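You operate a simulated robot arm through the tools that you are given. There is no shell and no other tool.

Carry out the task below with a simulated robot arm. There is one attempt and no reset: what you move stays moved.

JOB
Pump one measure of pink water into the yellow-band order jar.
Fine: chase it with plain water; the plain water ahead of it goes into the blue-band order jar; no full tint stays in the line; hose ends on jar caps.

It is judged by the outcome, as a careful person would: the job done as asked, and still so three seconds after it is handed in. It fails if anything else is knocked over, pushed out of place, dropped, spilled or broken. A push-on lid holds only when it is set on centred and level and pressed home; a screw cap is set on level and turned clockwise until tight.

ROBOT AND FRAMES
A 6-joint arm with a three-finger gripper, fixed in place. Base frame: the origin is at the foot of the arm, x ahead of it, y to its left, z up. Lengths are in m, angles in rad, forces in N, time in s.
Its first joint turns from -2.897 to 2.897 rad. Payload 4.89 kg.
Tool frame: the origin (TCP) lies between the finger pads and is the grasp point; the fingertips stand 0.03 m ahead of it; z points along the fingers, y is the line along which they close. Largest opening 0.164 m; the body of the gripper starts 0.125 m behind the TCP.
Orientation is told as [roll, pitch, yaw] about the base's x, y, z axes, in that order, counted from this pose: with the fingers straight down and closing along the base's y, the tool's x points along the base's -x, its y along +y and its z along -z.

CONTROLS
- The arm moves only by the tool play_rows. Its argument "deltas" is one flat list of numbers, 7 for each row, row after row: the shift along the tool's x, y, z in m, then the turn, a rotation vector about the tool's x, y, z in rad, then the opening, from 0 (shut) to 1 (fully open). In form: [x, y, z, ax, ay, az, grip, x, y, z, ax, ay, az, grip, ...]. A call has 1 to 20 rows; each row shifts and turns the commanded pose from where the row before left it, along the tool's axes as they then stand. Each row takes 0.2 s and may step no farther than 0.05 m and 0.15 rad from the row before; otherwise, or with a gripper value out of range, the whole call is refused. A pose out of reach is approached as far as the arm can. The call stops where the force on the tool passes 80 N (or 10 N more than at its start, if that is more) or the arm is blocked; 0.2 s more then pass. The fingers move at their own pace (about 0.108 m/s each) and stop on an object; they squeeze with about 30 N. The grip force told is the motor's: it shows also when the fingers shut on nothing. Time passes only in rows, and 0.2 s behind the last, so rows that do not move let the fingers close. It gives the time, the measured TCP pose, the force on the tool (base axes), the opening and the grip force at its end, in the units of the frame above (readings bear some noise), with the torque about the TCP (base axes, N m) and any sound that the robot's microphone picked up.
- Cameras (640 x 400 px; columns grow to the right, rows downward): "scene" is fixed at [0.0498, 0.6486, 1.727]; the picture's right is [-0.35, -0.94, 0.00], its down [-0.56, 0.21, -0.80] and it looks along [0.75, -0.28, -0.59] (base axes); focal length 278 px, centre (320, 200). "wrist" rides on the gripper at [0.076, -0.002, -0.152] in the tool frame; the picture's right is [0.02, 1.00, 0.00], its down [-0.88, 0.02, -0.47] and it looks along [-0.47, 0.01, 0.88] (tool axes); focal length 247 px, centre (320, 200). There is no depth. A picture from a camera that has moved, and an enlarged one, comes with that camera's place and axes in the base frame and with its lens.
- snapshot(camera): a new picture of that camera. It takes no simulated time.
- lift_body(by): slides the trunk up (or, below 0, down) by that many m; the arm rides with it, the base frame stays. It gives what a move gives, with no picture.
- close_up(camera, box): a new picture of the part [left, top, right, bottom] of that camera's present view, enlarged. It takes no simulated time.
- sign_off(): hands the job in; it is judged then, once.

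Places have to be worked out from the pictures, the camera data and where the tool is seen. Open the gripper and draw the arm clear of the work before you hand the job in, unless the task says otherwise.

The tools are called after ">>>" by a JSON object that holds its "name" and its "arguments". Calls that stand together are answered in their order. play_rows: Moves the arm, as the interface text tells. Its arguments: {"type":"object","properties":{"deltas":{"type":"array","items":{"type":"number"}}},"required":["deltas"]} The other tools are called the same way: lift_body (by) slides the trunk up or down; snapshot (camera) takes a picture; close_up (camera, box) takes an enlarged picture of a part of a camera's view; sign_off () hands the job in.

At the start:

```text
clock: 0.0
ee_pos: [0.577, 0.1938, 1.5327]
orientation: [0.002, 0.0, -0.001]
ft_force: [-0.1, 0.1, -0.1]
moment: [0.03, 0.0, -0.02]
grip_width: 0.1641
grasp_force: 0.2
trunk travel left (down, up): [-0.275, 0.115]
```

scene: 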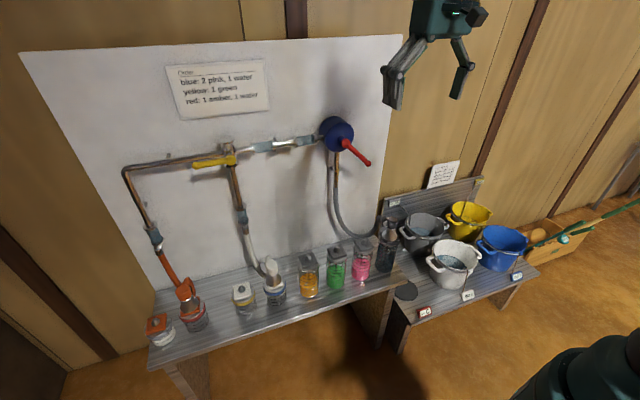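
wrist: 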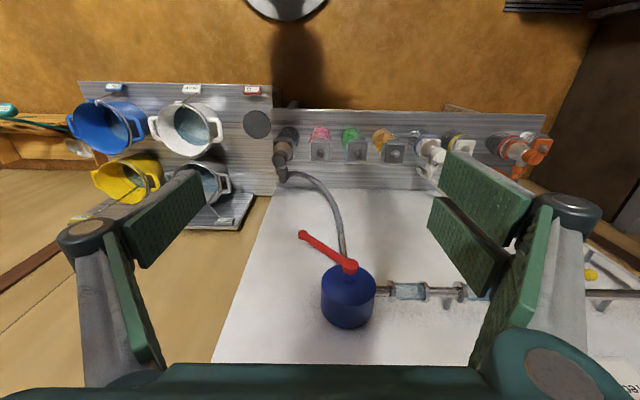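

I start by looking closely at the board, the order card, the jars and the labels before moving anything.

>>> {"name": "close_up", "arguments": {"camera": "scene", "box": [160, 50, 280, 125]}}

>>> {"name": "close_up", "arguments": {"camera": "scene", "box": [140, 240, 300, 340]}}

>>> {"name": "close_up", "arguments": {"camera": "scene", "box": [280, 200, 440, 300]}}

>>> {"name": "close_up", "arguments": {"camera": "scene", "box": [110, 110, 270, 210]}}

>>> {"name": "close_up", "arguments": {"camera": "scene", "box": [400, 150, 480, 200]}}

>>> {"name": "close_up", "arguments": {"camera": "scene", "box": [240, 100, 400, 200]}}

```text
5.33 times, centred on (220, 88) of scene
camera zoom: at [0.0498, 0.6486, 1.727], right [-0.35, -0.94, 0.0], down [-0.56, 0.21, -0.8], along [0.75, -0.28, -0.59], focal length 1482 px, centre (853, 800)
```

zoom: 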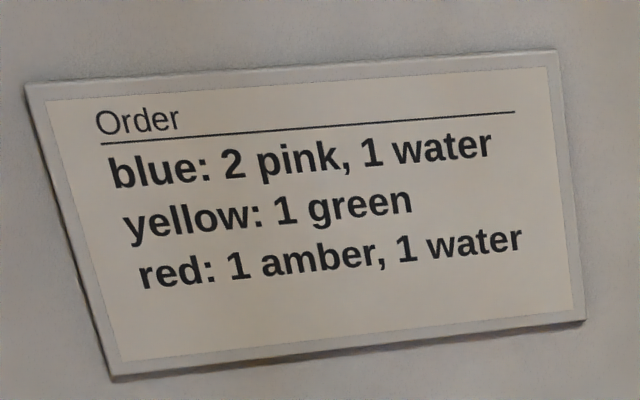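

```text
4.00 times, centred on (220, 290) of scene
camera zoom: at [0.0498, 0.6486, 1.727], right [-0.35, -0.94, 0.0], down [-0.56, 0.21, -0.8], along [0.75, -0.28, -0.59], focal length 1112 px, centre (720, -160)
```

zoom: 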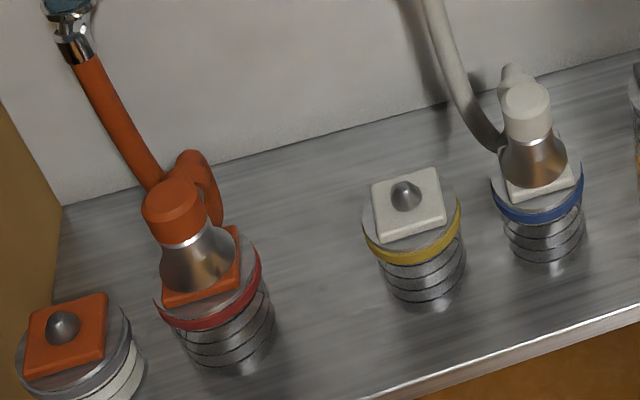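

```text
4.00 times, centred on (360, 250) of scene
camera zoom: at [0.0498, 0.6486, 1.727], right [-0.35, -0.94, 0.0], down [-0.56, 0.21, -0.8], along [0.75, -0.28, -0.59], focal length 1112 px, centre (160, 0)
```

zoom: 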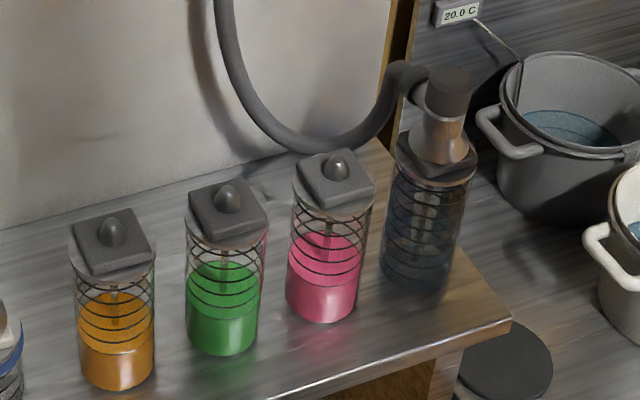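

```text
4.00 times, centred on (190, 160) of scene
camera zoom: at [0.0498, 0.6486, 1.727], right [-0.35, -0.94, 0.0], down [-0.56, 0.21, -0.8], along [0.75, -0.28, -0.59], focal length 1112 px, centre (840, 360)
```

zoom: 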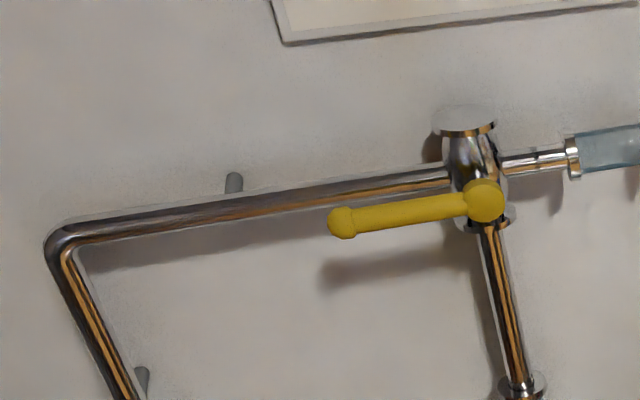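

```text
8.00 times, centred on (440, 175) of scene
camera zoom: at [0.0498, 0.6486, 1.727], right [-0.35, -0.94, 0.0], down [-0.56, 0.21, -0.8], along [0.75, -0.28, -0.59], focal length 2223 px, centre (-640, 400)
```

zoom: 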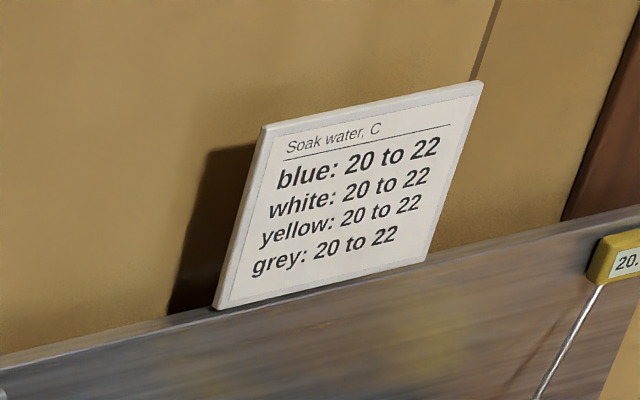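

```text
4.00 times, centred on (320, 150) of scene
camera zoom: at [0.0498, 0.6486, 1.727], right [-0.35, -0.94, 0.0], down [-0.56, 0.21, -0.8], along [0.75, -0.28, -0.59], focal length 1112 px, centre (320, 400)
```

zoom: 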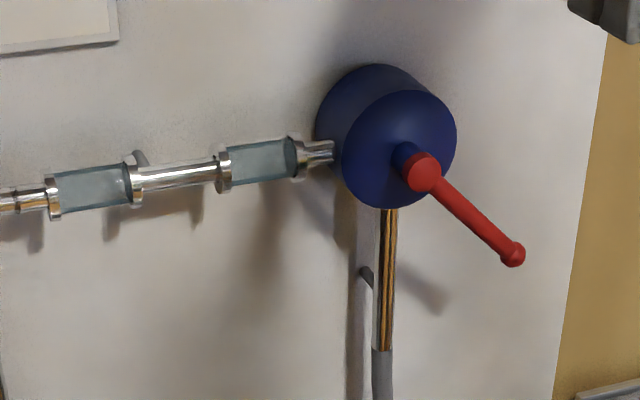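

The card on the board is a different order, so I follow the job text. Next I use the wrist camera to locate the pump, valve and jars more precisely.

>>> {"name": "close_up", "arguments": {"camera": "wrist", "box": [260, 100, 420, 200]}}

>>> {"name": "close_up", "arguments": {"camera": "wrist", "box": [400, 100, 560, 200]}}

>>> {"name": "close_up", "arguments": {"camera": "wrist", "box": [280, 220, 440, 320]}}

>>> {"name": "close_up", "arguments": {"camera": "wrist", "box": [480, 200, 640, 400]}}

>>> {"name": "close_up", "arguments": {"camera": "scene", "box": [360, 180, 440, 280]}}

>>> {"name": "close_up", "arguments": {"camera": "scene", "box": [220, 190, 300, 310]}}

```text
4.00 times, centred on (340, 150) of wrist
camera zoom: at [0.5015, 0.1927, 1.6849], right [-0.02, 1.0, 0.0], down [0.88, 0.02, 0.47], along [0.47, 0.01, -0.88], focal length 988 px, centre (240, 400)
```

zoom: 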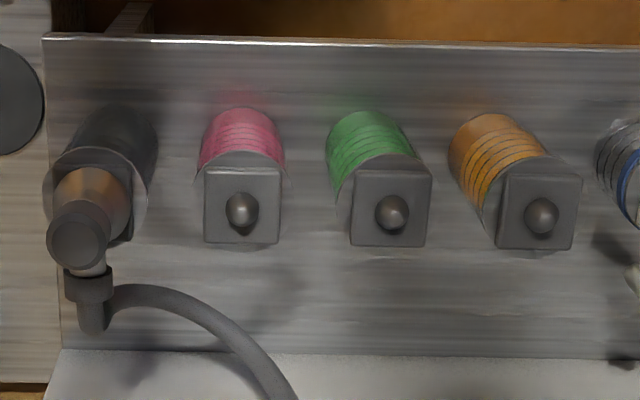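

```text
4.00 times, centred on (480, 150) of wrist
camera zoom: at [0.5015, 0.1927, 1.6849], right [-0.02, 1.0, 0.0], down [0.88, 0.02, 0.47], along [0.47, 0.01, -0.88], focal length 988 px, centre (-320, 400)
```

zoom: 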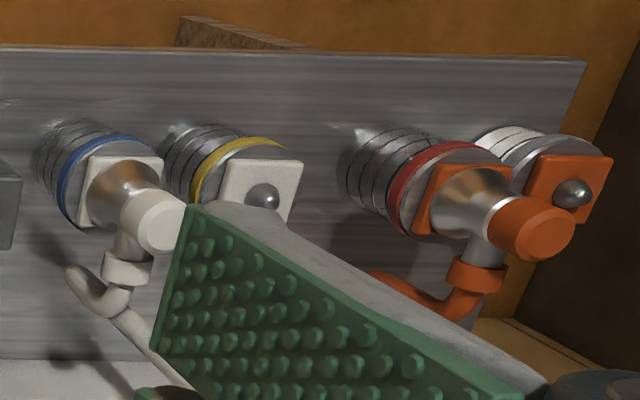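

```text
4.00 times, centred on (360, 270) of wrist
camera zoom: at [0.5015, 0.1927, 1.6849], right [-0.02, 1.0, 0.0], down [0.88, 0.02, 0.47], along [0.47, 0.01, -0.88], focal length 988 px, centre (160, -80)
```

zoom: 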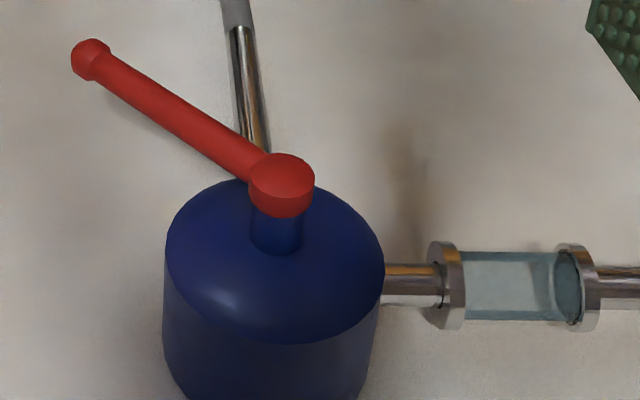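

```text
2.00 times, centred on (560, 300) of wrist
camera zoom: at [0.5015, 0.1927, 1.6849], right [-0.02, 1.0, 0.0], down [0.88, 0.02, 0.47], along [0.47, 0.01, -0.88], focal length 494 px, centre (-160, 0)
```

zoom: 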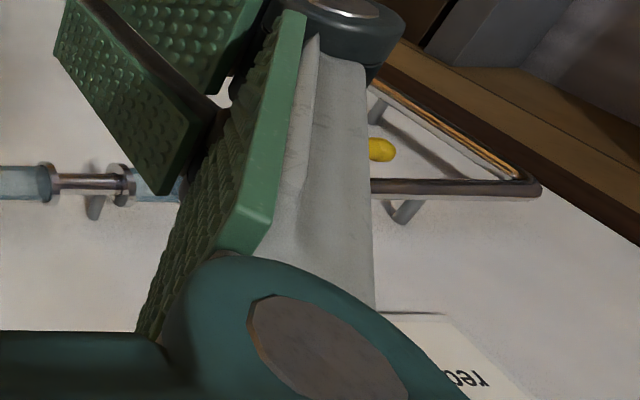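

```text
4.00 times, centred on (400, 230) of scene
camera zoom: at [0.0498, 0.6486, 1.727], right [-0.35, -0.94, 0.0], down [-0.56, 0.21, -0.8], along [0.75, -0.28, -0.59], focal length 1112 px, centre (0, 80)
```

zoom: 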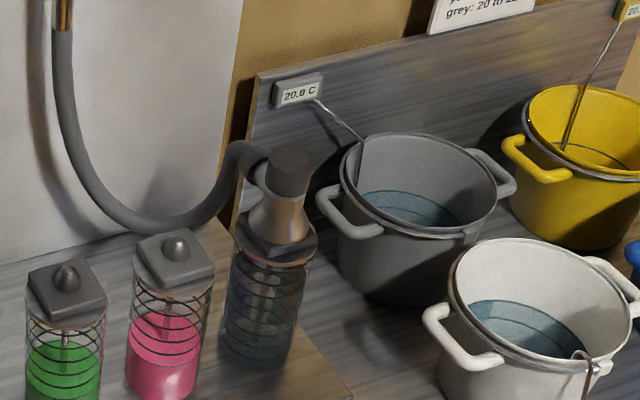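

```text
3.33 times, centred on (260, 250) of scene
camera zoom: at [0.0498, 0.6486, 1.727], right [-0.35, -0.94, 0.0], down [-0.56, 0.21, -0.8], along [0.75, -0.28, -0.59], focal length 926 px, centre (520, 33)
```

zoom: 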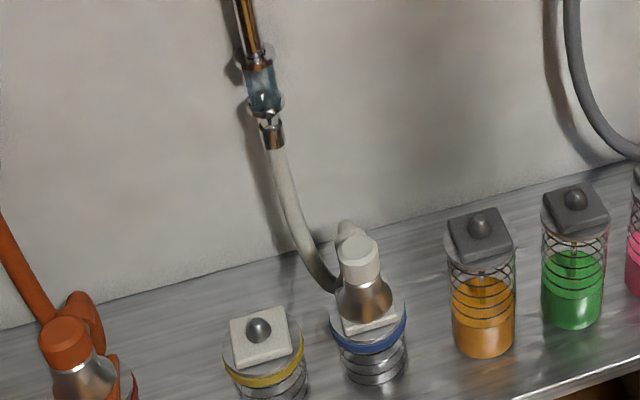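

The hub of the red pump lever is near (0.85, 0.255, 1.32) and its end near (0.85, 0.155, 1.22); the yellow valve lever points left from (0.86, 0.64, 1.32). I zoom in further on the valve, the glasses and the jars to read how they are set.

>>> {"name": "close_up", "arguments": {"camera": "scene", "box": [190, 130, 270, 180]}}

>>> {"name": "close_up", "arguments": {"camera": "scene", "box": [220, 190, 268, 220]}}

>>> {"name": "close_up", "arguments": {"camera": "scene", "box": [220, 250, 300, 310]}}

>>> {"name": "close_up", "arguments": {"camera": "scene", "box": [340, 220, 420, 290]}}

>>> {"name": "close_up", "arguments": {"camera": "scene", "box": [300, 105, 390, 180]}}

>>> {"name": "close_up", "arguments": {"camera": "scene", "box": [140, 210, 220, 350]}}

```text
8.00 times, centred on (230, 155) of scene
camera zoom: at [0.0498, 0.6486, 1.727], right [-0.35, -0.94, 0.0], down [-0.56, 0.21, -0.8], along [0.75, -0.28, -0.59], focal length 2223 px, centre (1040, 560)
```

zoom: 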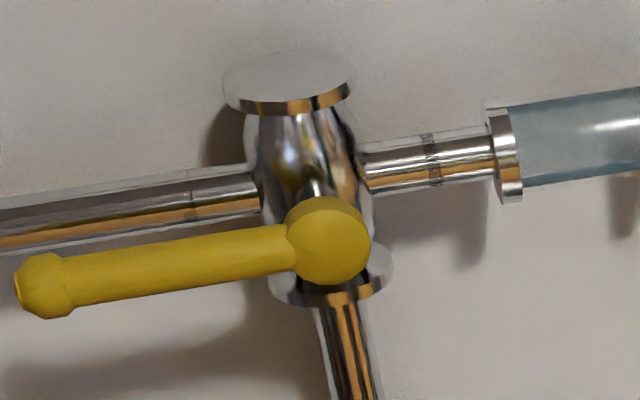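

```text
13.33 times, centred on (244, 205) of scene
camera zoom: at [0.0498, 0.6486, 1.727], right [-0.35, -0.94, 0.0], down [-0.56, 0.21, -0.8], along [0.75, -0.28, -0.59], focal length 3706 px, centre (1333, 133)
```

zoom: 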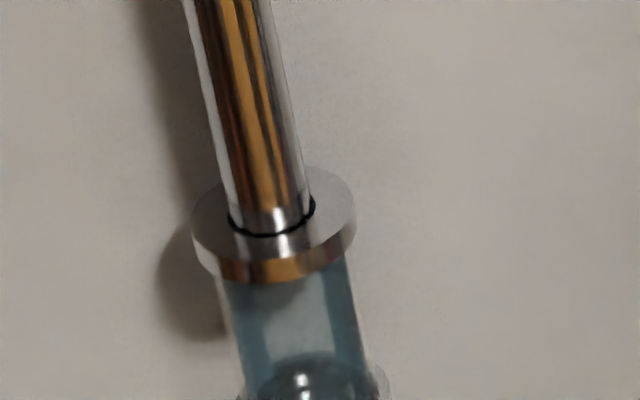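

```text
6.67 times, centred on (260, 280) of scene
camera zoom: at [0.0498, 0.6486, 1.727], right [-0.35, -0.94, 0.0], down [-0.56, 0.21, -0.8], along [0.75, -0.28, -0.59], focal length 1853 px, centre (720, -333)
```

zoom: 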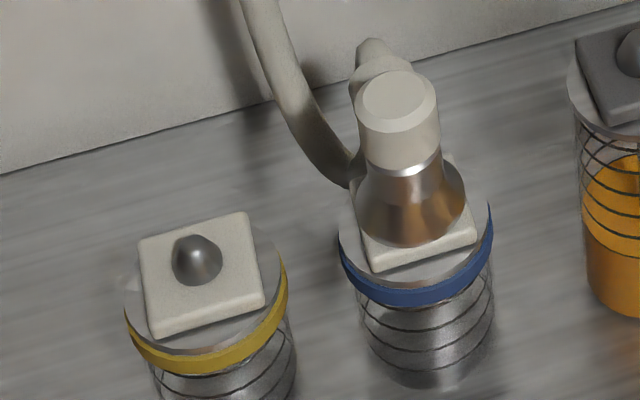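

```text
5.71 times, centred on (380, 255) of scene
camera zoom: at [0.0498, 0.6486, 1.727], right [-0.35, -0.94, 0.0], down [-0.56, 0.21, -0.8], along [0.75, -0.28, -0.59], focal length 1588 px, centre (-23, -114)
```

zoom: 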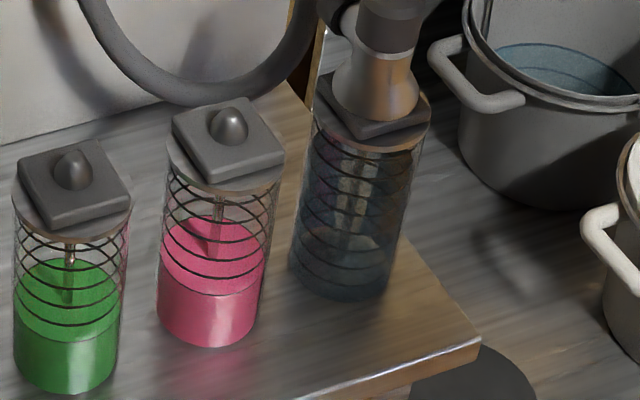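

```text
5.33 times, centred on (345, 142) of scene
camera zoom: at [0.0498, 0.6486, 1.727], right [-0.35, -0.94, 0.0], down [-0.56, 0.21, -0.8], along [0.75, -0.28, -0.59], focal length 1482 px, centre (187, 507)
```

zoom: 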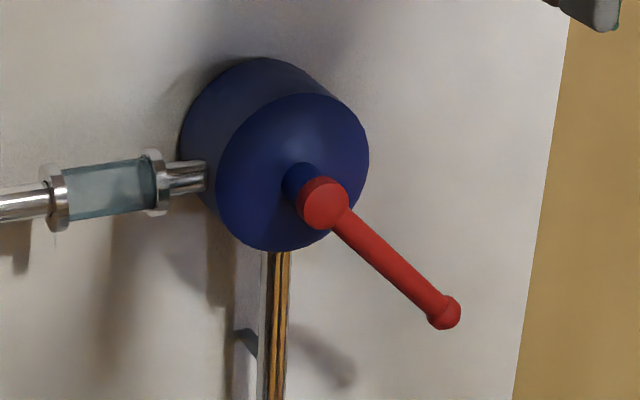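

```text
2.86 times, centred on (180, 280) of scene
camera zoom: at [0.0498, 0.6486, 1.727], right [-0.35, -0.94, 0.0], down [-0.56, 0.21, -0.8], along [0.75, -0.28, -0.59], focal length 794 px, centre (720, -29)
```

zoom: 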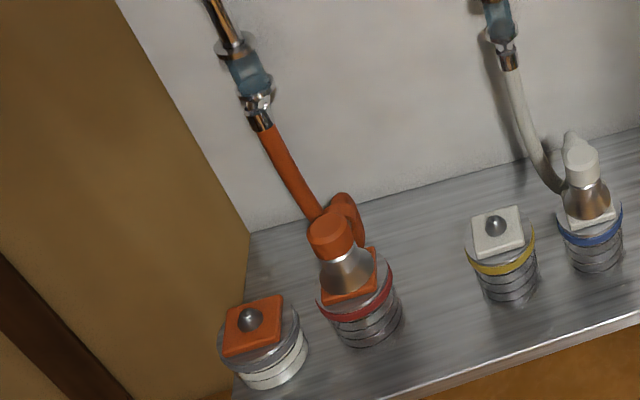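

All glasses show plain water, the intake sits on the plain-water jar, the white hose on the blue jar, and the valve lever points along the orange branch. First I turn the valve to the white branch, so I move up towards it with the fingers closed and yaw the tool outward.

>>> {"name": "play_rows", "arguments": {"deltas": [-0.025, 0.0375, 0.005, 0, 0, 0, 0.3, -0.025, 0.0375, 0.005, 0, 0, 0, 0, -0.025, 0.0375, 0.005, 0, 0, 0, 0, -0.025, 0.0375, 0.005, 0, 0, 0, 0, 0, 0, 0, 0, 0, -0.13, 0, 0, 0, 0, 0, 0, -0.13, 0, 0, 0, 0, 0, 0, -0.13, 0, 0, 0, 0, 0, 0, -0.13, 0, 0, 0, 0, 0, 0, -0.13, 0]}}

```text
clock: 2.0
ee_pos: [0.6778, 0.3441, 1.5126]
orientation: [-0.001, 0.001, 0.654]
ft_force: [-0.3, 0.5, -0.4]
moment: [-0.01, 0.01, -0.01]
grip_width: 0.0
grasp_force: 30.2
trunk travel left (down, up): [-0.275, 0.115]
```

The yaw came out as intended. Now I pitch the tool up to horizontal, pointing outward.

>>> {"name": "play_rows", "arguments": {"deltas": [0, 0, 0, 0, -0.15, 0, 0, 0, 0, 0, 0, -0.15, 0, 0, 0, 0, 0, 0, -0.15, 0, 0, 0, 0, 0, 0, -0.15, 0, 0, 0, 0, 0, 0, -0.15, 0, 0]}}

>>> {"name": "snapshot", "arguments": {"camera": "wrist"}}

>>> {"name": "snapshot", "arguments": {"camera": "scene"}}

```text
clock: 3.2
ee_pos: [0.679, 0.3458, 1.5112]
orientation: [0.002, -0.752, 0.649]
ft_force: [1.4, 0.9, -1.0]
moment: [-0.02, 0.07, -0.03]
grip_width: 0.0003
grasp_force: 29.6
trunk travel left (down, up): [-0.275, 0.115]
```

```text
taken
camera wrist: at [0.5525, 0.2467, 1.5713], right [-0.62, 0.79, -0.01], down [0.24, 0.21, 0.95], along [0.75, 0.58, -0.32], focal length 247 px, centre (320, 200)
```

wrist: 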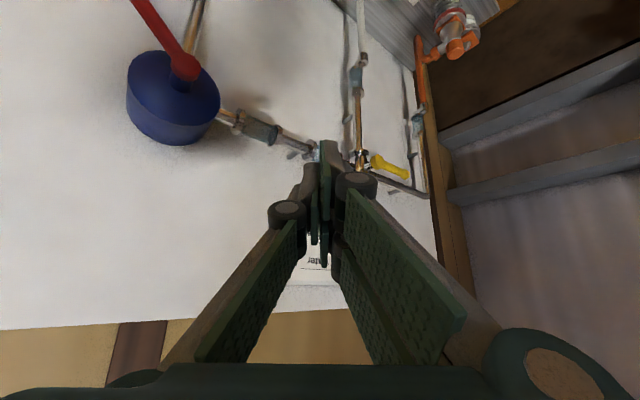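

```text
taken
```

scene: 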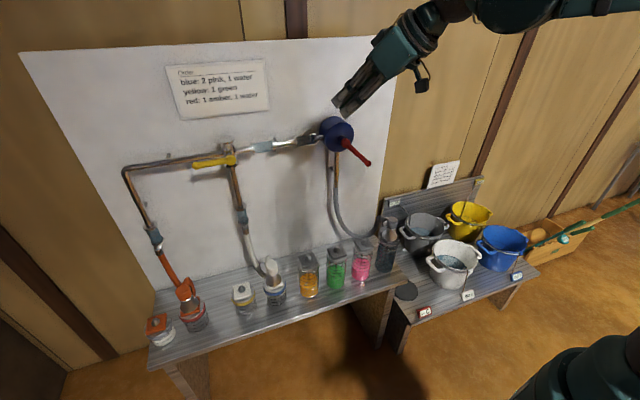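

The tool is now tilted outward and the valve is in view. I zoom in to place the valve hub and lever against the pipe behind it.

>>> {"name": "close_up", "arguments": {"camera": "wrist", "box": [330, 120, 450, 220]}}

>>> {"name": "close_up", "arguments": {"camera": "wrist", "box": [120, 0, 320, 160]}}

```text
4.00 times, centred on (390, 170) of wrist
camera zoom: at [0.5525, 0.2467, 1.5713], right [-0.62, 0.79, -0.01], down [0.24, 0.21, 0.95], along [0.75, 0.58, -0.32], focal length 988 px, centre (40, 320)
```

zoom: 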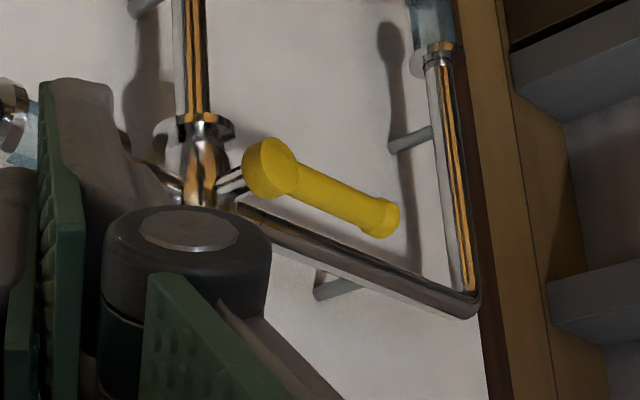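

```text
2.50 times, centred on (220, 80) of wrist
camera zoom: at [0.5525, 0.2467, 1.5713], right [-0.62, 0.79, -0.01], down [0.24, 0.21, 0.95], along [0.75, 0.58, -0.32], focal length 617 px, centre (570, 500)
```

zoom: 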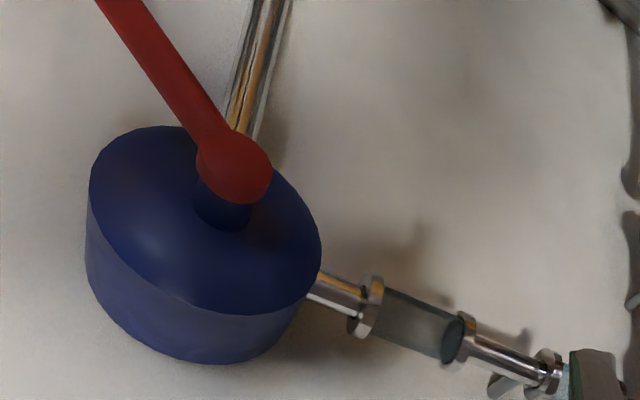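

The valve hub is at about (0.859, 0.639, 1.319) and the lever end at (0.859, 0.743, 1.320), with the pipe about 5 cm behind. I level the tool and move to a point short of and above the lever.

>>> {"name": "play_rows", "arguments": {"deltas": [0, 0, 0, 0, -0.15, 0, 0, 0, 0, 0, 0, -0.15, 0, 0, 0, 0, 0, 0, -0.15, 0, 0, 0, 0, 0, 0, -0.15, 0, 0, 0, 0, 0, 0, -0.15, 0, 0, 0.0126, 0.0235, 0.0335, 0, 0, 0, 0, 0.0126, 0.0235, 0.0335, 0, 0, 0, 0, 0.0126, 0.0235, 0.0335, 0, 0, 0, 0, 0.0126, 0.0235, 0.0335, 0, 0, 0, 0, 0.0126, 0.0235, 0.0335, 0, 0, 0, 0, 0.0126, 0.0235, 0.0335, 0, 0, 0, 0, 0.0126, 0.0235, 0.0335, 0, 0, 0, 0, 0.0126, 0.0235, 0.0335, 0, 0, 0, 0]}}

>>> {"name": "snapshot", "arguments": {"camera": "wrist"}}

>>> {"name": "snapshot", "arguments": {"camera": "scene"}}

```text
clock: 6.0
ee_pos: [0.7694, 0.6516, 1.3919]
orientation: [0.007, -1.499, 0.64]
ft_force: [0.0, -1.0, 0.0]
moment: [-0.04, 0.11, 0.09]
grip_width: 0.0
grasp_force: 29.6
trunk travel left (down, up): [-0.275, 0.115]
```

```text
taken
camera wrist: at [0.6466, 0.5546, 1.3276], right [-0.61, 0.8, -0.02], down [-0.34, -0.23, 0.91], along [0.72, 0.56, 0.41], focal length 247 px, centre (320, 200)
```

wrist: 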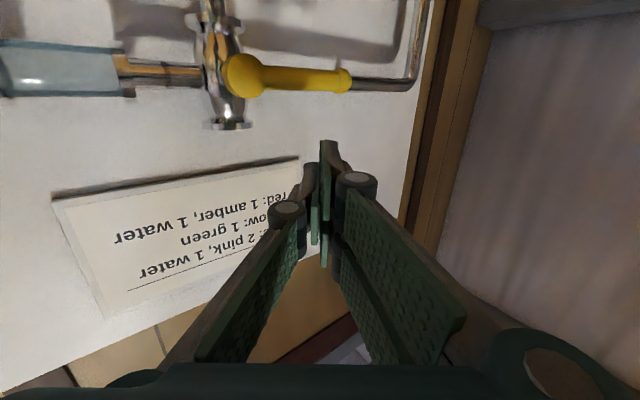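

```text
taken
```

scene: 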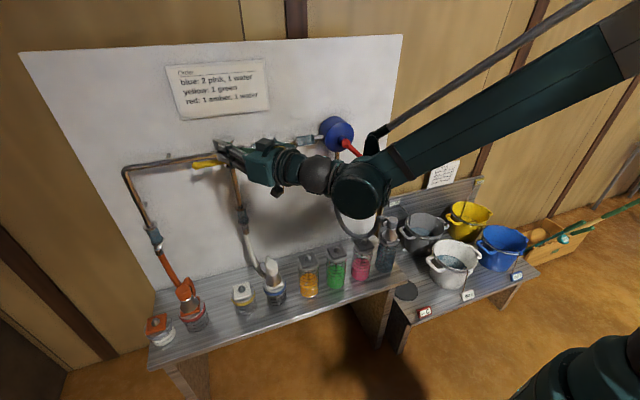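

The arm is placed above and short of the lever. I go forward along the tool so the closed fingers hang just above the lever, then look again.

>>> {"name": "play_rows", "arguments": {"deltas": [0, 0, 0.0345, 0, 0, 0, 0, 0, 0, 0.0345, 0, 0, 0, 0, 0, 0, 0.0345, 0, 0, 0, 0]}}

>>> {"name": "snapshot", "arguments": {"camera": "wrist"}}

>>> {"name": "close_up", "arguments": {"camera": "scene", "box": [170, 110, 290, 190]}}

```text
clock: 6.8
ee_pos: [0.8524, 0.714, 1.385]
orientation: [0.002, -1.5, 0.648]
ft_force: [-0.3, 0.7, 0.0]
moment: [-0.05, 0.04, 0.03]
grip_width: 0.0
grasp_force: 30.2
trunk travel left (down, up): [-0.275, 0.115]
```

```text
taken
camera wrist: at [0.7294, 0.6175, 1.3199], right [-0.61, 0.79, -0.02], down [-0.34, -0.23, 0.91], along [0.72, 0.56, 0.41], focal length 247 px, centre (320, 200)
```

wrist: 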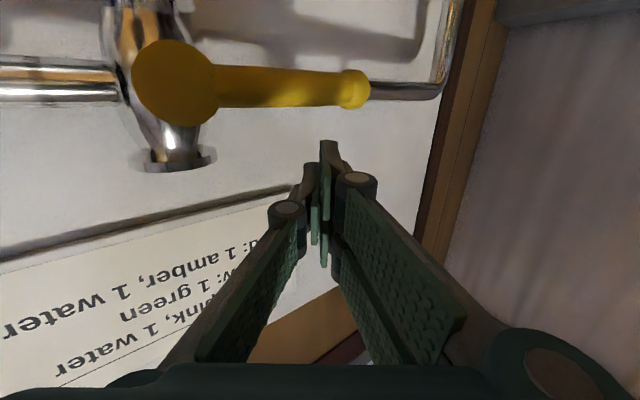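

```text
5.00 times, centred on (230, 150) of scene
camera zoom: at [0.0498, 0.6486, 1.727], right [-0.35, -0.94, 0.0], down [-0.56, 0.21, -0.8], along [0.75, -0.28, -0.59], focal length 1390 px, centre (770, 450)
```

zoom: 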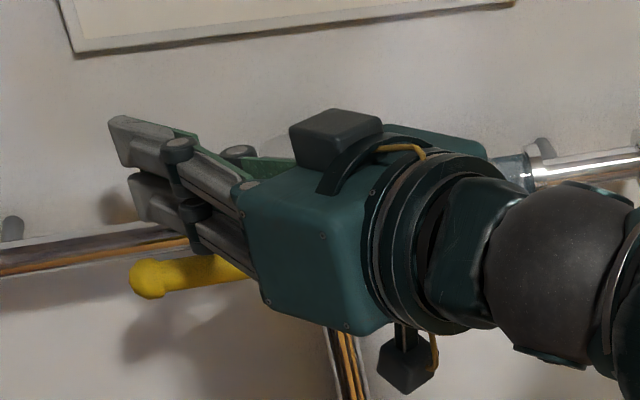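

The fingers are about 4 cm above the lever's outer half and clear of the pipe. I push down along the arc towards the down position, stopping short of 90° to check.

>>> {"name": "play_rows", "arguments": {"deltas": [0.0429, 0, 0.003, 0, 0, 0, 0, 0.02, 0.0027, 0.0034, 0, 0, 0, 0, 0.0204, -0.0015, 0.0003, 0, 0, 0, 0, 0.0194, -0.0058, -0.003, 0, 0, 0, 0, 0.0173, -0.0095, -0.0059, 0, 0, 0, 0, 0.0136, -0.0127, -0.0085, 0, 0, 0, 0]}}

>>> {"name": "snapshot", "arguments": {"camera": "wrist"}}

>>> {"name": "close_up", "arguments": {"camera": "scene", "box": [170, 110, 290, 210]}}

```text
clock: 8.2
ee_pos: [0.8533, 0.6816, 1.2524]
orientation: [-0.001, -1.499, 0.65]
ft_force: [-2.0, 1.3, 1.2]
moment: [-0.06, 0.01, -0.1]
grip_width: 0.0002
grasp_force: 30.4
trunk travel left (down, up): [-0.275, 0.115]
```

```text
taken
camera wrist: at [0.7291, 0.5845, 1.1867], right [-0.61, 0.79, -0.02], down [-0.34, -0.23, 0.91], along [0.72, 0.56, 0.41], focal length 247 px, centre (320, 200)
```

wrist: 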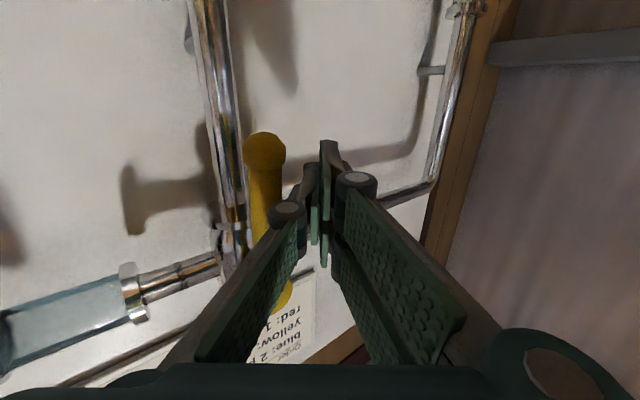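

```text
4.00 times, centred on (230, 160) of scene
camera zoom: at [0.0498, 0.6486, 1.727], right [-0.35, -0.94, 0.0], down [-0.56, 0.21, -0.8], along [0.75, -0.28, -0.59], focal length 1112 px, centre (680, 360)
```

zoom: 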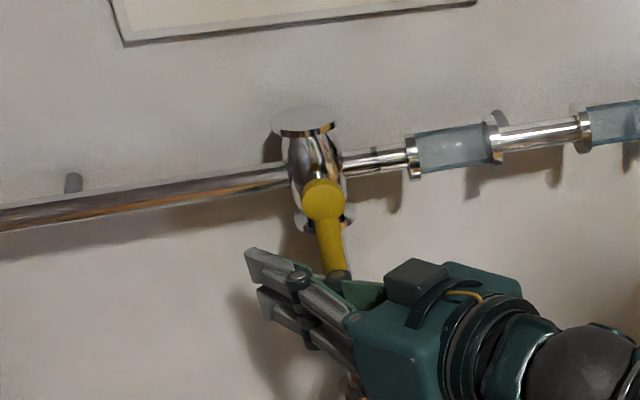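

The lever now hangs straight down over the white branch (end near (0.859, 0.645, 1.216)) and the fingers are free of it. I back straight out along the tool and check.

>>> {"name": "play_rows", "arguments": {"deltas": [0, 0.002, -0.04, 0, 0, 0, 0, 0, 0, -0.045, 0, 0, 0, 0, 0, 0, -0.045, 0, 0, 0, 0, 0, 0, -0.045, 0, 0, 0, 0]}}

>>> {"name": "snapshot", "arguments": {"camera": "wrist"}}

>>> {"name": "close_up", "arguments": {"camera": "scene", "box": [170, 110, 290, 210]}}

```text
clock: 9.2
ee_pos: [0.7127, 0.5758, 1.2643]
orientation: [-0.001, -1.499, 0.652]
ft_force: [1.0, 0.4, -0.2]
moment: [-0.01, -0.06, 0.0]
grip_width: 0.0
grasp_force: 29.9
trunk travel left (down, up): [-0.275, 0.115]
```

```text
taken
camera wrist: at [0.5886, 0.479, 1.2], right [-0.61, 0.79, -0.02], down [-0.34, -0.23, 0.91], along [0.72, 0.56, 0.41], focal length 247 px, centre (320, 200)
```

wrist: 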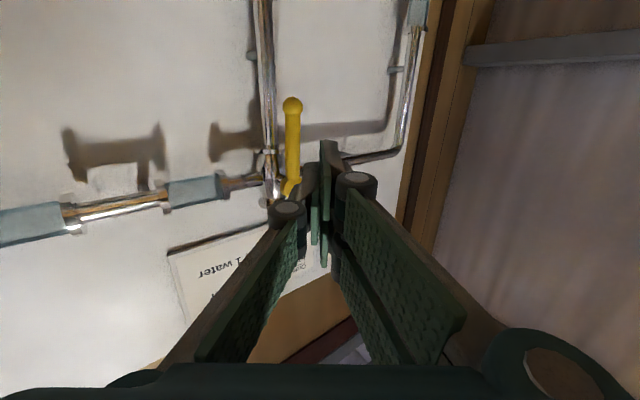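

```text
4.00 times, centred on (230, 160) of scene
camera zoom: at [0.0498, 0.6486, 1.727], right [-0.35, -0.94, 0.0], down [-0.56, 0.21, -0.8], along [0.75, -0.28, -0.59], focal length 1112 px, centre (680, 360)
```

zoom: 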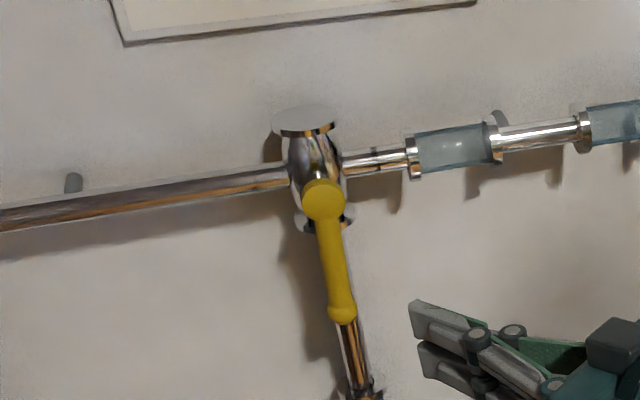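

The valve is set cleanly to the white branch. Now I bring the tool back to pointing down with zero yaw, to go and fetch the intake hose end.

>>> {"name": "play_rows", "arguments": {"deltas": [0, 0, 0, 0, 0.15, 0, 0, 0, 0, 0, 0, 0.15, 0, 0, 0, 0, 0, 0, 0.15, 0, 0, 0, 0, 0, 0, 0.15, 0, 0, 0, 0, 0, 0, 0.15, 0, 0, 0, 0, 0, 0, 0.15, 0, 0, 0, 0, 0, 0, 0.15, 0, 0, 0, 0, 0, 0, 0.15, 0, 0, 0, 0, 0, 0, 0.15, 0, 0, 0, 0, 0, 0, 0.15, 0, 0, 0, 0, 0, 0, 0, 0.13, 0, 0, 0, 0, 0, 0, 0.13, 0, 0, 0, 0, 0, 0, 0.13, 0, 0, 0, 0, 0, 0, 0.13, 0, 0, 0, 0, 0, 0, 0.13, 0]}}

```text
clock: 12.4
ee_pos: [0.7123, 0.5768, 1.2655]
orientation: [0.0, -0.001, -0.002]
ft_force: [0.4, -0.3, -0.7]
moment: [-0.04, -0.02, 0.01]
grip_width: 0.0
grasp_force: 30.2
trunk travel left (down, up): [-0.275, 0.115]
```

Tool is vertical again. I travel along x ≈ 0.70 to above the intake jar, opening the fingers on the way, and look.

>>> {"name": "play_rows", "arguments": {"deltas": [0.0011, -0.0434, 0.0055, 0, 0, 0, 0, 0.0011, -0.0434, 0.0055, 0, 0, 0, 0, 0.0011, -0.0434, 0.0055, 0, 0, 0, 0, 0.0011, -0.0434, 0.0055, 0, 0, 0, 0, 0.0011, -0.0434, 0.0055, 0, 0, 0, 0, 0.0011, -0.0434, 0.0055, 0, 0, 0, 0, 0.0011, -0.0434, 0.0055, 0, 0, 0, 0, 0.0011, -0.0434, 0.0055, 0, 0, 0, 0, 0.0011, -0.0434, 0.0055, 0, 0, 0, 0.3, 0.0011, -0.0434, 0.0055, 0, 0, 0, 0.6, 0.0011, -0.0434, 0.0055, 0, 0, 0, 0.6]}}

>>> {"name": "snapshot", "arguments": {"camera": "wrist"}}

>>> {"name": "snapshot", "arguments": {"camera": "scene"}}

```text
clock: 14.8
ee_pos: [0.6991, 0.0995, 1.2038]
orientation: [-0.001, 0.0, 0.0]
ft_force: [-0.3, 0.6, -0.6]
moment: [-0.08, 0.01, 0.01]
grip_width: 0.0986
grasp_force: 0.0
trunk travel left (down, up): [-0.275, 0.115]
```

```text
taken
camera wrist: at [0.6237, 0.0979, 1.3567], right [-0.02, 1.0, 0.0], down [0.88, 0.02, 0.47], along [0.47, 0.01, -0.88], focal length 247 px, centre (320, 200)
```

wrist: 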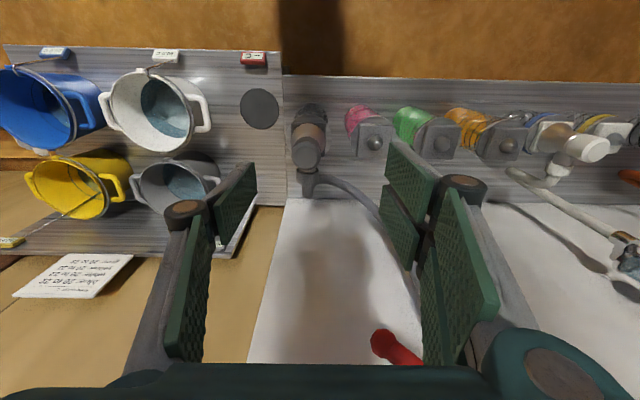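

```text
taken
```

scene: 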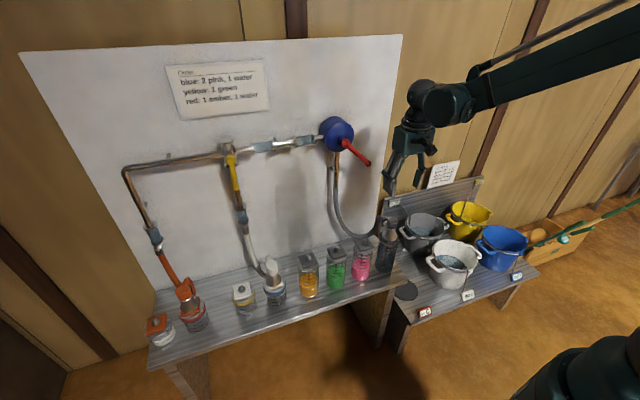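

The intake hose end is in view between the fingers. I zoom in to triangulate its knob and the pink cap.

>>> {"name": "close_up", "arguments": {"camera": "wrist", "box": [270, 90, 430, 190]}}

>>> {"name": "close_up", "arguments": {"camera": "scene", "box": [340, 205, 420, 255]}}

```text
4.00 times, centred on (350, 140) of wrist
camera zoom: at [0.6237, 0.0979, 1.3567], right [-0.02, 1.0, 0.0], down [0.88, 0.02, 0.47], along [0.47, 0.01, -0.88], focal length 988 px, centre (200, 440)
```

zoom: 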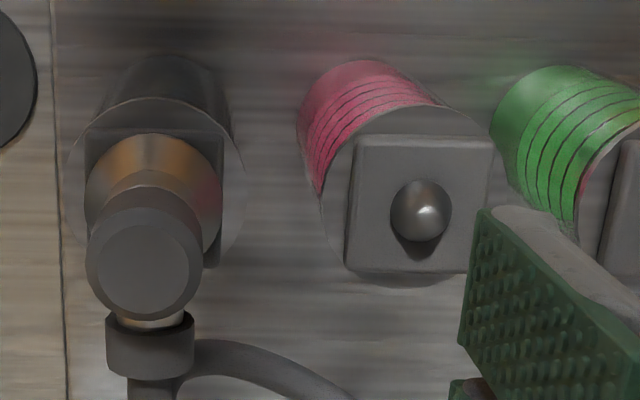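

```text
8.00 times, centred on (380, 230) of scene
camera zoom: at [0.0498, 0.6486, 1.727], right [-0.35, -0.94, 0.0], down [-0.56, 0.21, -0.8], along [0.75, -0.28, -0.59], focal length 2223 px, centre (-160, -40)
```

zoom: 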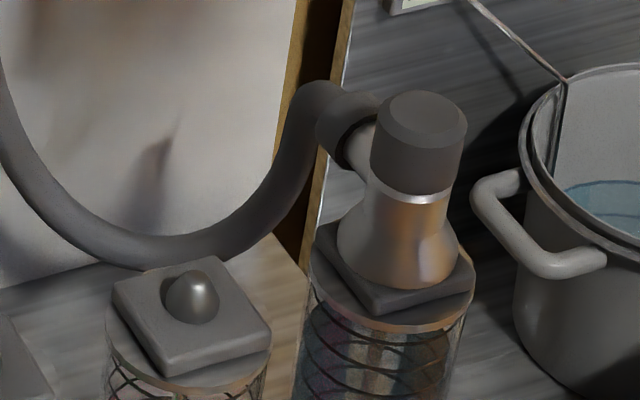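

The intake knob top is at about (0.739, 0.080, 1.008), diameter about 4.4 cm, and the pink nipple at about (0.737, 0.199, 0.929). I lower over the intake knob in stages.

>>> {"name": "play_rows", "arguments": {"deltas": [-0.0133, -0.0063, 0.033, 0, 0, 0, 0.6, -0.0133, -0.0063, 0.033, 0, 0, 0, 0.6, -0.0134, -0.0064, 0.033, 0, 0, 0, 0.6]}}

>>> {"name": "snapshot", "arguments": {"camera": "wrist"}}

>>> {"name": "close_up", "arguments": {"camera": "scene", "box": [320, 110, 480, 270]}}

```text
clock: 15.6
ee_pos: [0.7406, 0.0801, 1.1052]
orientation: [0.001, 0.001, -0.001]
ft_force: [-0.9, 0.6, -0.4]
moment: [-0.04, -0.04, -0.01]
grip_width: 0.0983
grasp_force: 0.1
trunk travel left (down, up): [-0.275, 0.115]
```

```text
taken
camera wrist: at [0.6652, 0.0786, 1.2573], right [-0.02, 1.0, 0.0], down [0.88, 0.02, 0.47], along [0.47, 0.01, -0.88], focal length 247 px, centre (320, 200)
```

wrist: 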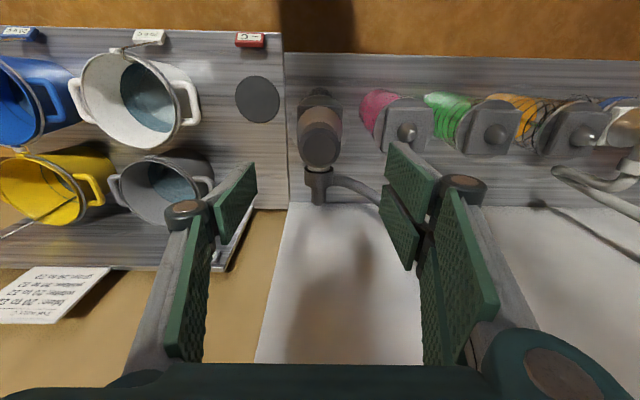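

```text
2.50 times, centred on (400, 190) of scene
camera zoom: at [0.0498, 0.6486, 1.727], right [-0.35, -0.94, 0.0], down [-0.56, 0.21, -0.8], along [0.75, -0.28, -0.59], focal length 695 px, centre (120, 225)
```

zoom: 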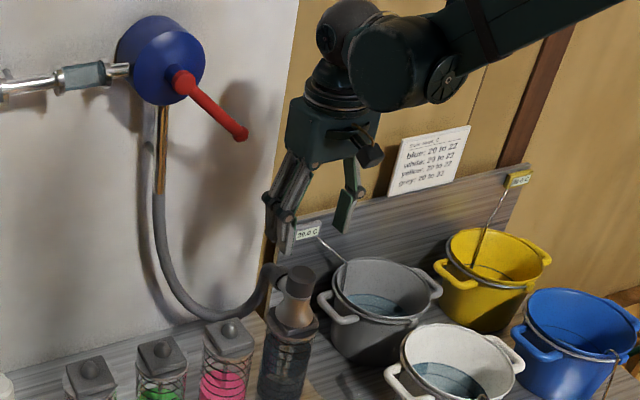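

Knob confirmed at (0.7395, 0.081), straight beneath the TCP. I descend to z ≈ 0.99 and close on it.

>>> {"name": "play_rows", "arguments": {"deltas": [0, 0, 0.0385, 0, 0, 0, 0.6, 0, 0.0005, 0.0385, 0, 0, 0, 0.6, 0, 0.0005, 0.0385, 0, 0, 0, 0.6, 0, 0, 0, 0, 0, 0, 0, 0, 0, 0, 0, 0, 0, 0, 0, 0, 0, 0, 0, 0, 0]}}

>>> {"name": "snapshot", "arguments": {"camera": "wrist"}}

>>> {"name": "close_up", "arguments": {"camera": "scene", "box": [340, 180, 440, 280]}}

```text
clock: 17.0
ee_pos: [0.7411, 0.0829, 0.9906]
orientation: [0.0, 0.0, 0.001]
ft_force: [-3.1, 1.2, 5.3]
moment: [0.06, 0.07, 0.04]
grip_width: 0.0419
grasp_force: 30.0
trunk travel left (down, up): [-0.275, 0.115]
```

```text
taken
camera wrist: at [0.6647, 0.0797, 1.1437], right [-0.02, 1.0, 0.0], down [0.88, 0.02, 0.47], along [0.47, 0.01, -0.88], focal length 247 px, centre (320, 200)
```

wrist: 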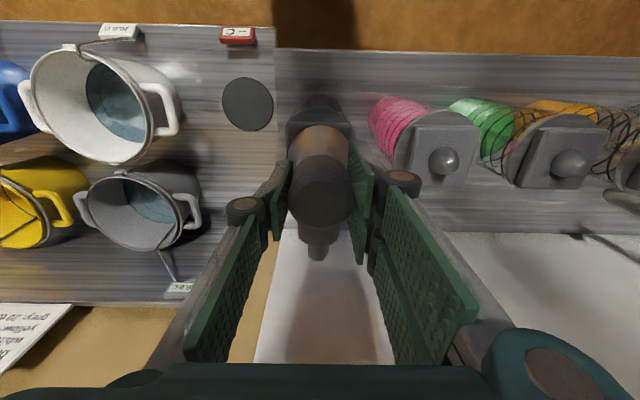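

```text
4.00 times, centred on (390, 230) of scene
camera zoom: at [0.0498, 0.6486, 1.727], right [-0.35, -0.94, 0.0], down [-0.56, 0.21, -0.8], along [0.75, -0.28, -0.59], focal length 1112 px, centre (40, 80)
```

zoom: 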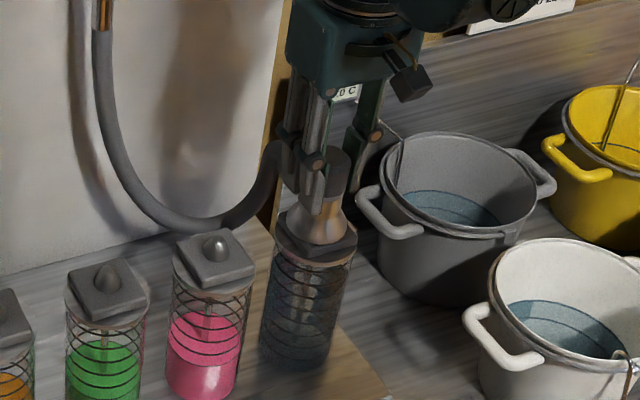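

Gripped: width 0.042 m, as the knob. Before lifting I measure the pink nipple from this closer view.

>>> {"name": "close_up", "arguments": {"camera": "wrist", "box": [360, 90, 520, 190]}}

>>> {"name": "close_up", "arguments": {"camera": "wrist", "box": [260, 90, 380, 270]}}

```text
4.00 times, centred on (440, 140) of wrist
camera zoom: at [0.6647, 0.0797, 1.1437], right [-0.02, 1.0, 0.0], down [0.88, 0.02, 0.47], along [0.47, 0.01, -0.88], focal length 988 px, centre (-160, 440)
```

zoom: 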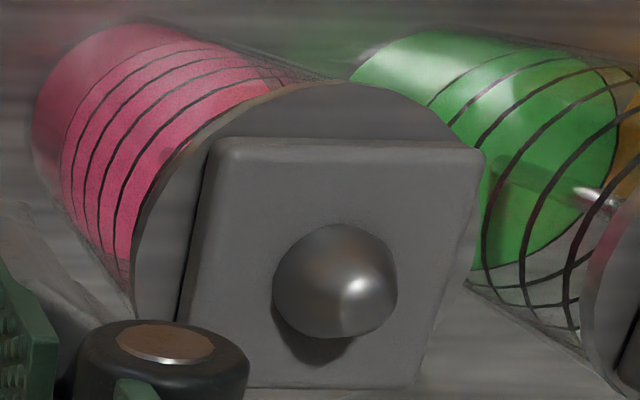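

```text
2.22 times, centred on (320, 180) of wrist
camera zoom: at [0.6647, 0.0797, 1.1437], right [-0.02, 1.0, 0.0], down [0.88, 0.02, 0.47], along [0.47, 0.01, -0.88], focal length 549 px, centre (320, 244)
```

zoom: 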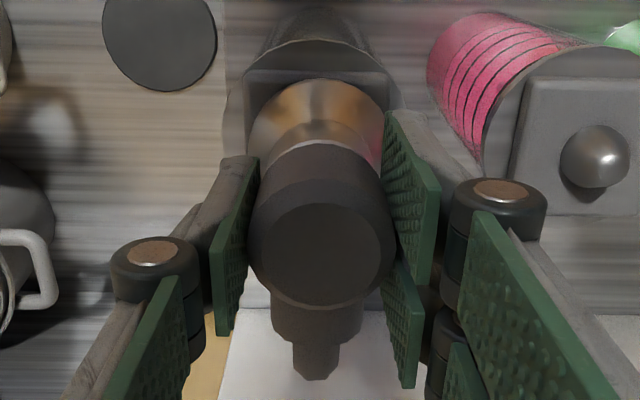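

The pink nipple reads about (0.740, 0.199). I lift the intake end straight up 8 cm and check the grip and the hose.

>>> {"name": "play_rows", "arguments": {"deltas": [0, 0, -0.02, 0, 0, 0, 0, 0, 0, -0.03, 0, 0, 0, 0, 0, 0, -0.03, 0, 0, 0, 0]}}

>>> {"name": "snapshot", "arguments": {"camera": "wrist"}}

>>> {"name": "close_up", "arguments": {"camera": "scene", "box": [320, 150, 440, 270]}}

```text
clock: 17.8
ee_pos: [0.74, 0.0815, 1.0706]
orientation: [0.0, 0.0, 0.0]
ft_force: [0.2, 0.3, -4.4]
moment: [-0.02, 0.04, 0.01]
grip_width: 0.0419
grasp_force: 30.0
trunk travel left (down, up): [-0.275, 0.115]
```

```text
taken
camera wrist: at [0.6646, 0.0789, 1.2238], right [-0.02, 1.0, 0.0], down [0.88, 0.02, 0.47], along [0.47, 0.01, -0.88], focal length 247 px, centre (320, 200)
```

wrist: 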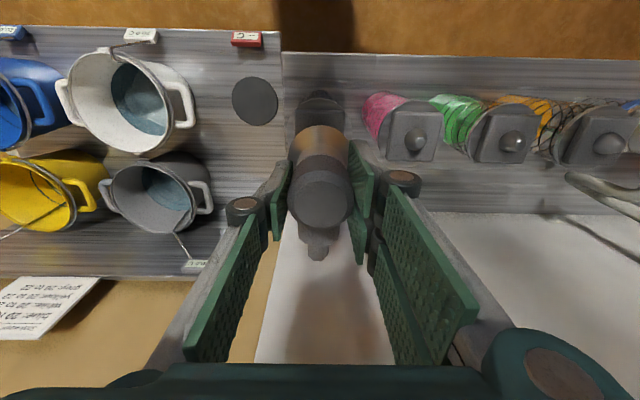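

```text
3.33 times, centred on (380, 210) of scene
camera zoom: at [0.0498, 0.6486, 1.727], right [-0.35, -0.94, 0.0], down [-0.56, 0.21, -0.8], along [0.75, -0.28, -0.59], focal length 926 px, centre (120, 167)
```

zoom: 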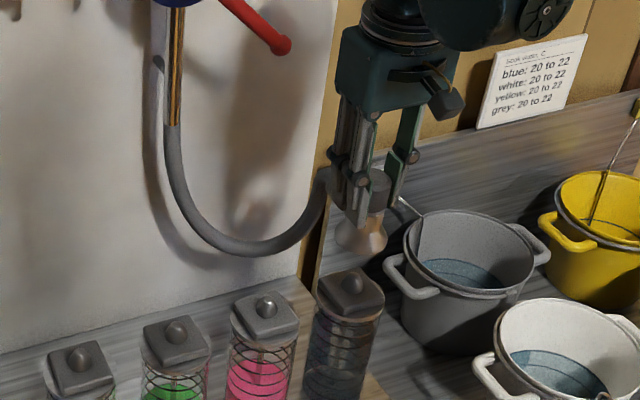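

The jar stayed put and the end hangs free in the grip. I shift 7 cm towards pink and measure its nipple again with less offset.

>>> {"name": "play_rows", "arguments": {"deltas": [0, 0.035, 0, 0, 0, 0, 0, 0, 0.035, 0, 0, 0, 0, 0]}}

>>> {"name": "close_up", "arguments": {"camera": "wrist", "box": [270, 80, 430, 180]}}

>>> {"name": "close_up", "arguments": {"camera": "scene", "box": [320, 150, 440, 270]}}

```text
clock: 18.4
ee_pos: [0.7392, 0.1509, 1.0723]
orientation: [0.0, -0.001, 0.001]
ft_force: [1.1, -1.5, -4.1]
moment: [0.19, 0.11, 0.01]
grip_width: 0.042
grasp_force: 30.3
trunk travel left (down, up): [-0.275, 0.115]
```

```text
4.00 times, centred on (350, 130) of wrist
camera zoom: at [0.6649, 0.1486, 1.2238], right [-0.02, 1.0, 0.0], down [0.88, 0.02, 0.47], along [0.47, 0.01, -0.88], focal length 988 px, centre (200, 480)
```

zoom: 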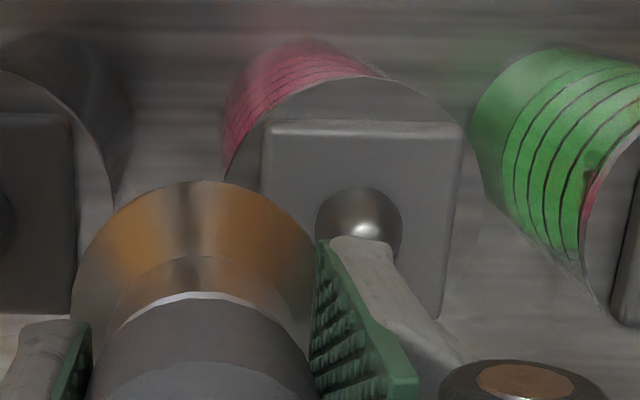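

```text
3.33 times, centred on (380, 210) of scene
camera zoom: at [0.0498, 0.6486, 1.727], right [-0.35, -0.94, 0.0], down [-0.56, 0.21, -0.8], along [0.75, -0.28, -0.59], focal length 926 px, centre (120, 167)
```

zoom: 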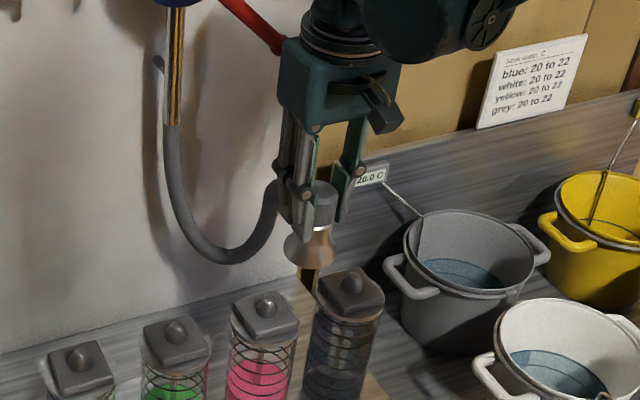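

The pink nipple reads (0.739, 0.2005), level with the plain-water jar's cap. I shift 5 cm more, then lower onto it by the same 8 cm I lifted.

>>> {"name": "play_rows", "arguments": {"deltas": [0, 0.025, 0, 0, 0, 0, 0, 0, 0.025, 0, 0, 0, 0, 0, 0, 0, 0, 0, 0, 0, 0]}}

>>> {"name": "close_up", "arguments": {"camera": "wrist", "box": [240, 70, 400, 170]}}

>>> {"name": "close_up", "arguments": {"camera": "scene", "box": [320, 170, 420, 270]}}

```text
clock: 19.2
ee_pos: [0.7408, 0.2021, 1.071]
orientation: [-0.001, -0.001, -0.001]
ft_force: [0.3, 0.2, -4.6]
moment: [-0.03, 0.04, 0.03]
grip_width: 0.0418
grasp_force: 30.3
trunk travel left (down, up): [-0.275, 0.115]
```

```text
4.00 times, centred on (320, 120) of wrist
camera zoom: at [0.6655, 0.1996, 1.223], right [-0.02, 1.0, 0.0], down [0.88, 0.02, 0.47], along [0.47, 0.01, -0.88], focal length 988 px, centre (320, 520)
```

zoom: 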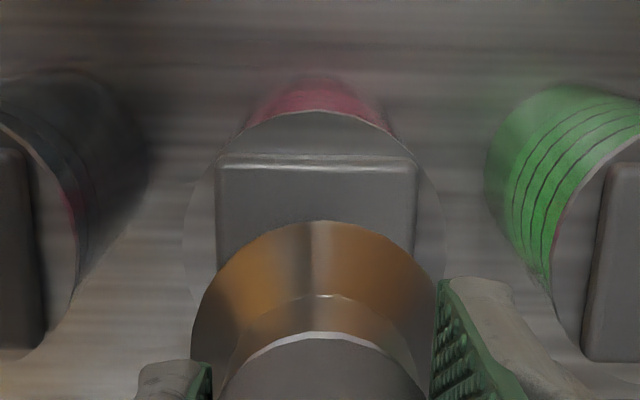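

```text
4.00 times, centred on (370, 220) of scene
camera zoom: at [0.0498, 0.6486, 1.727], right [-0.35, -0.94, 0.0], down [-0.56, 0.21, -0.8], along [0.75, -0.28, -0.59], focal length 1112 px, centre (120, 120)
```

zoom: 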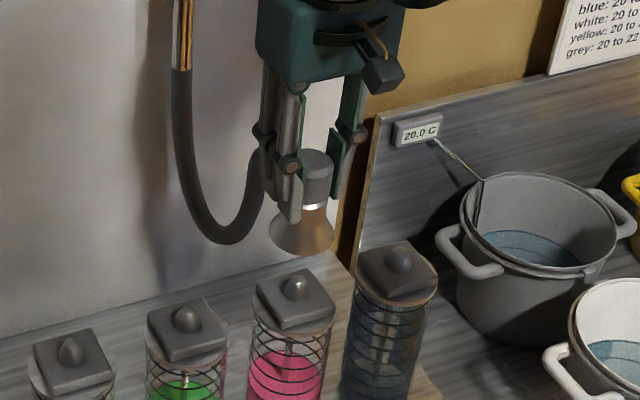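

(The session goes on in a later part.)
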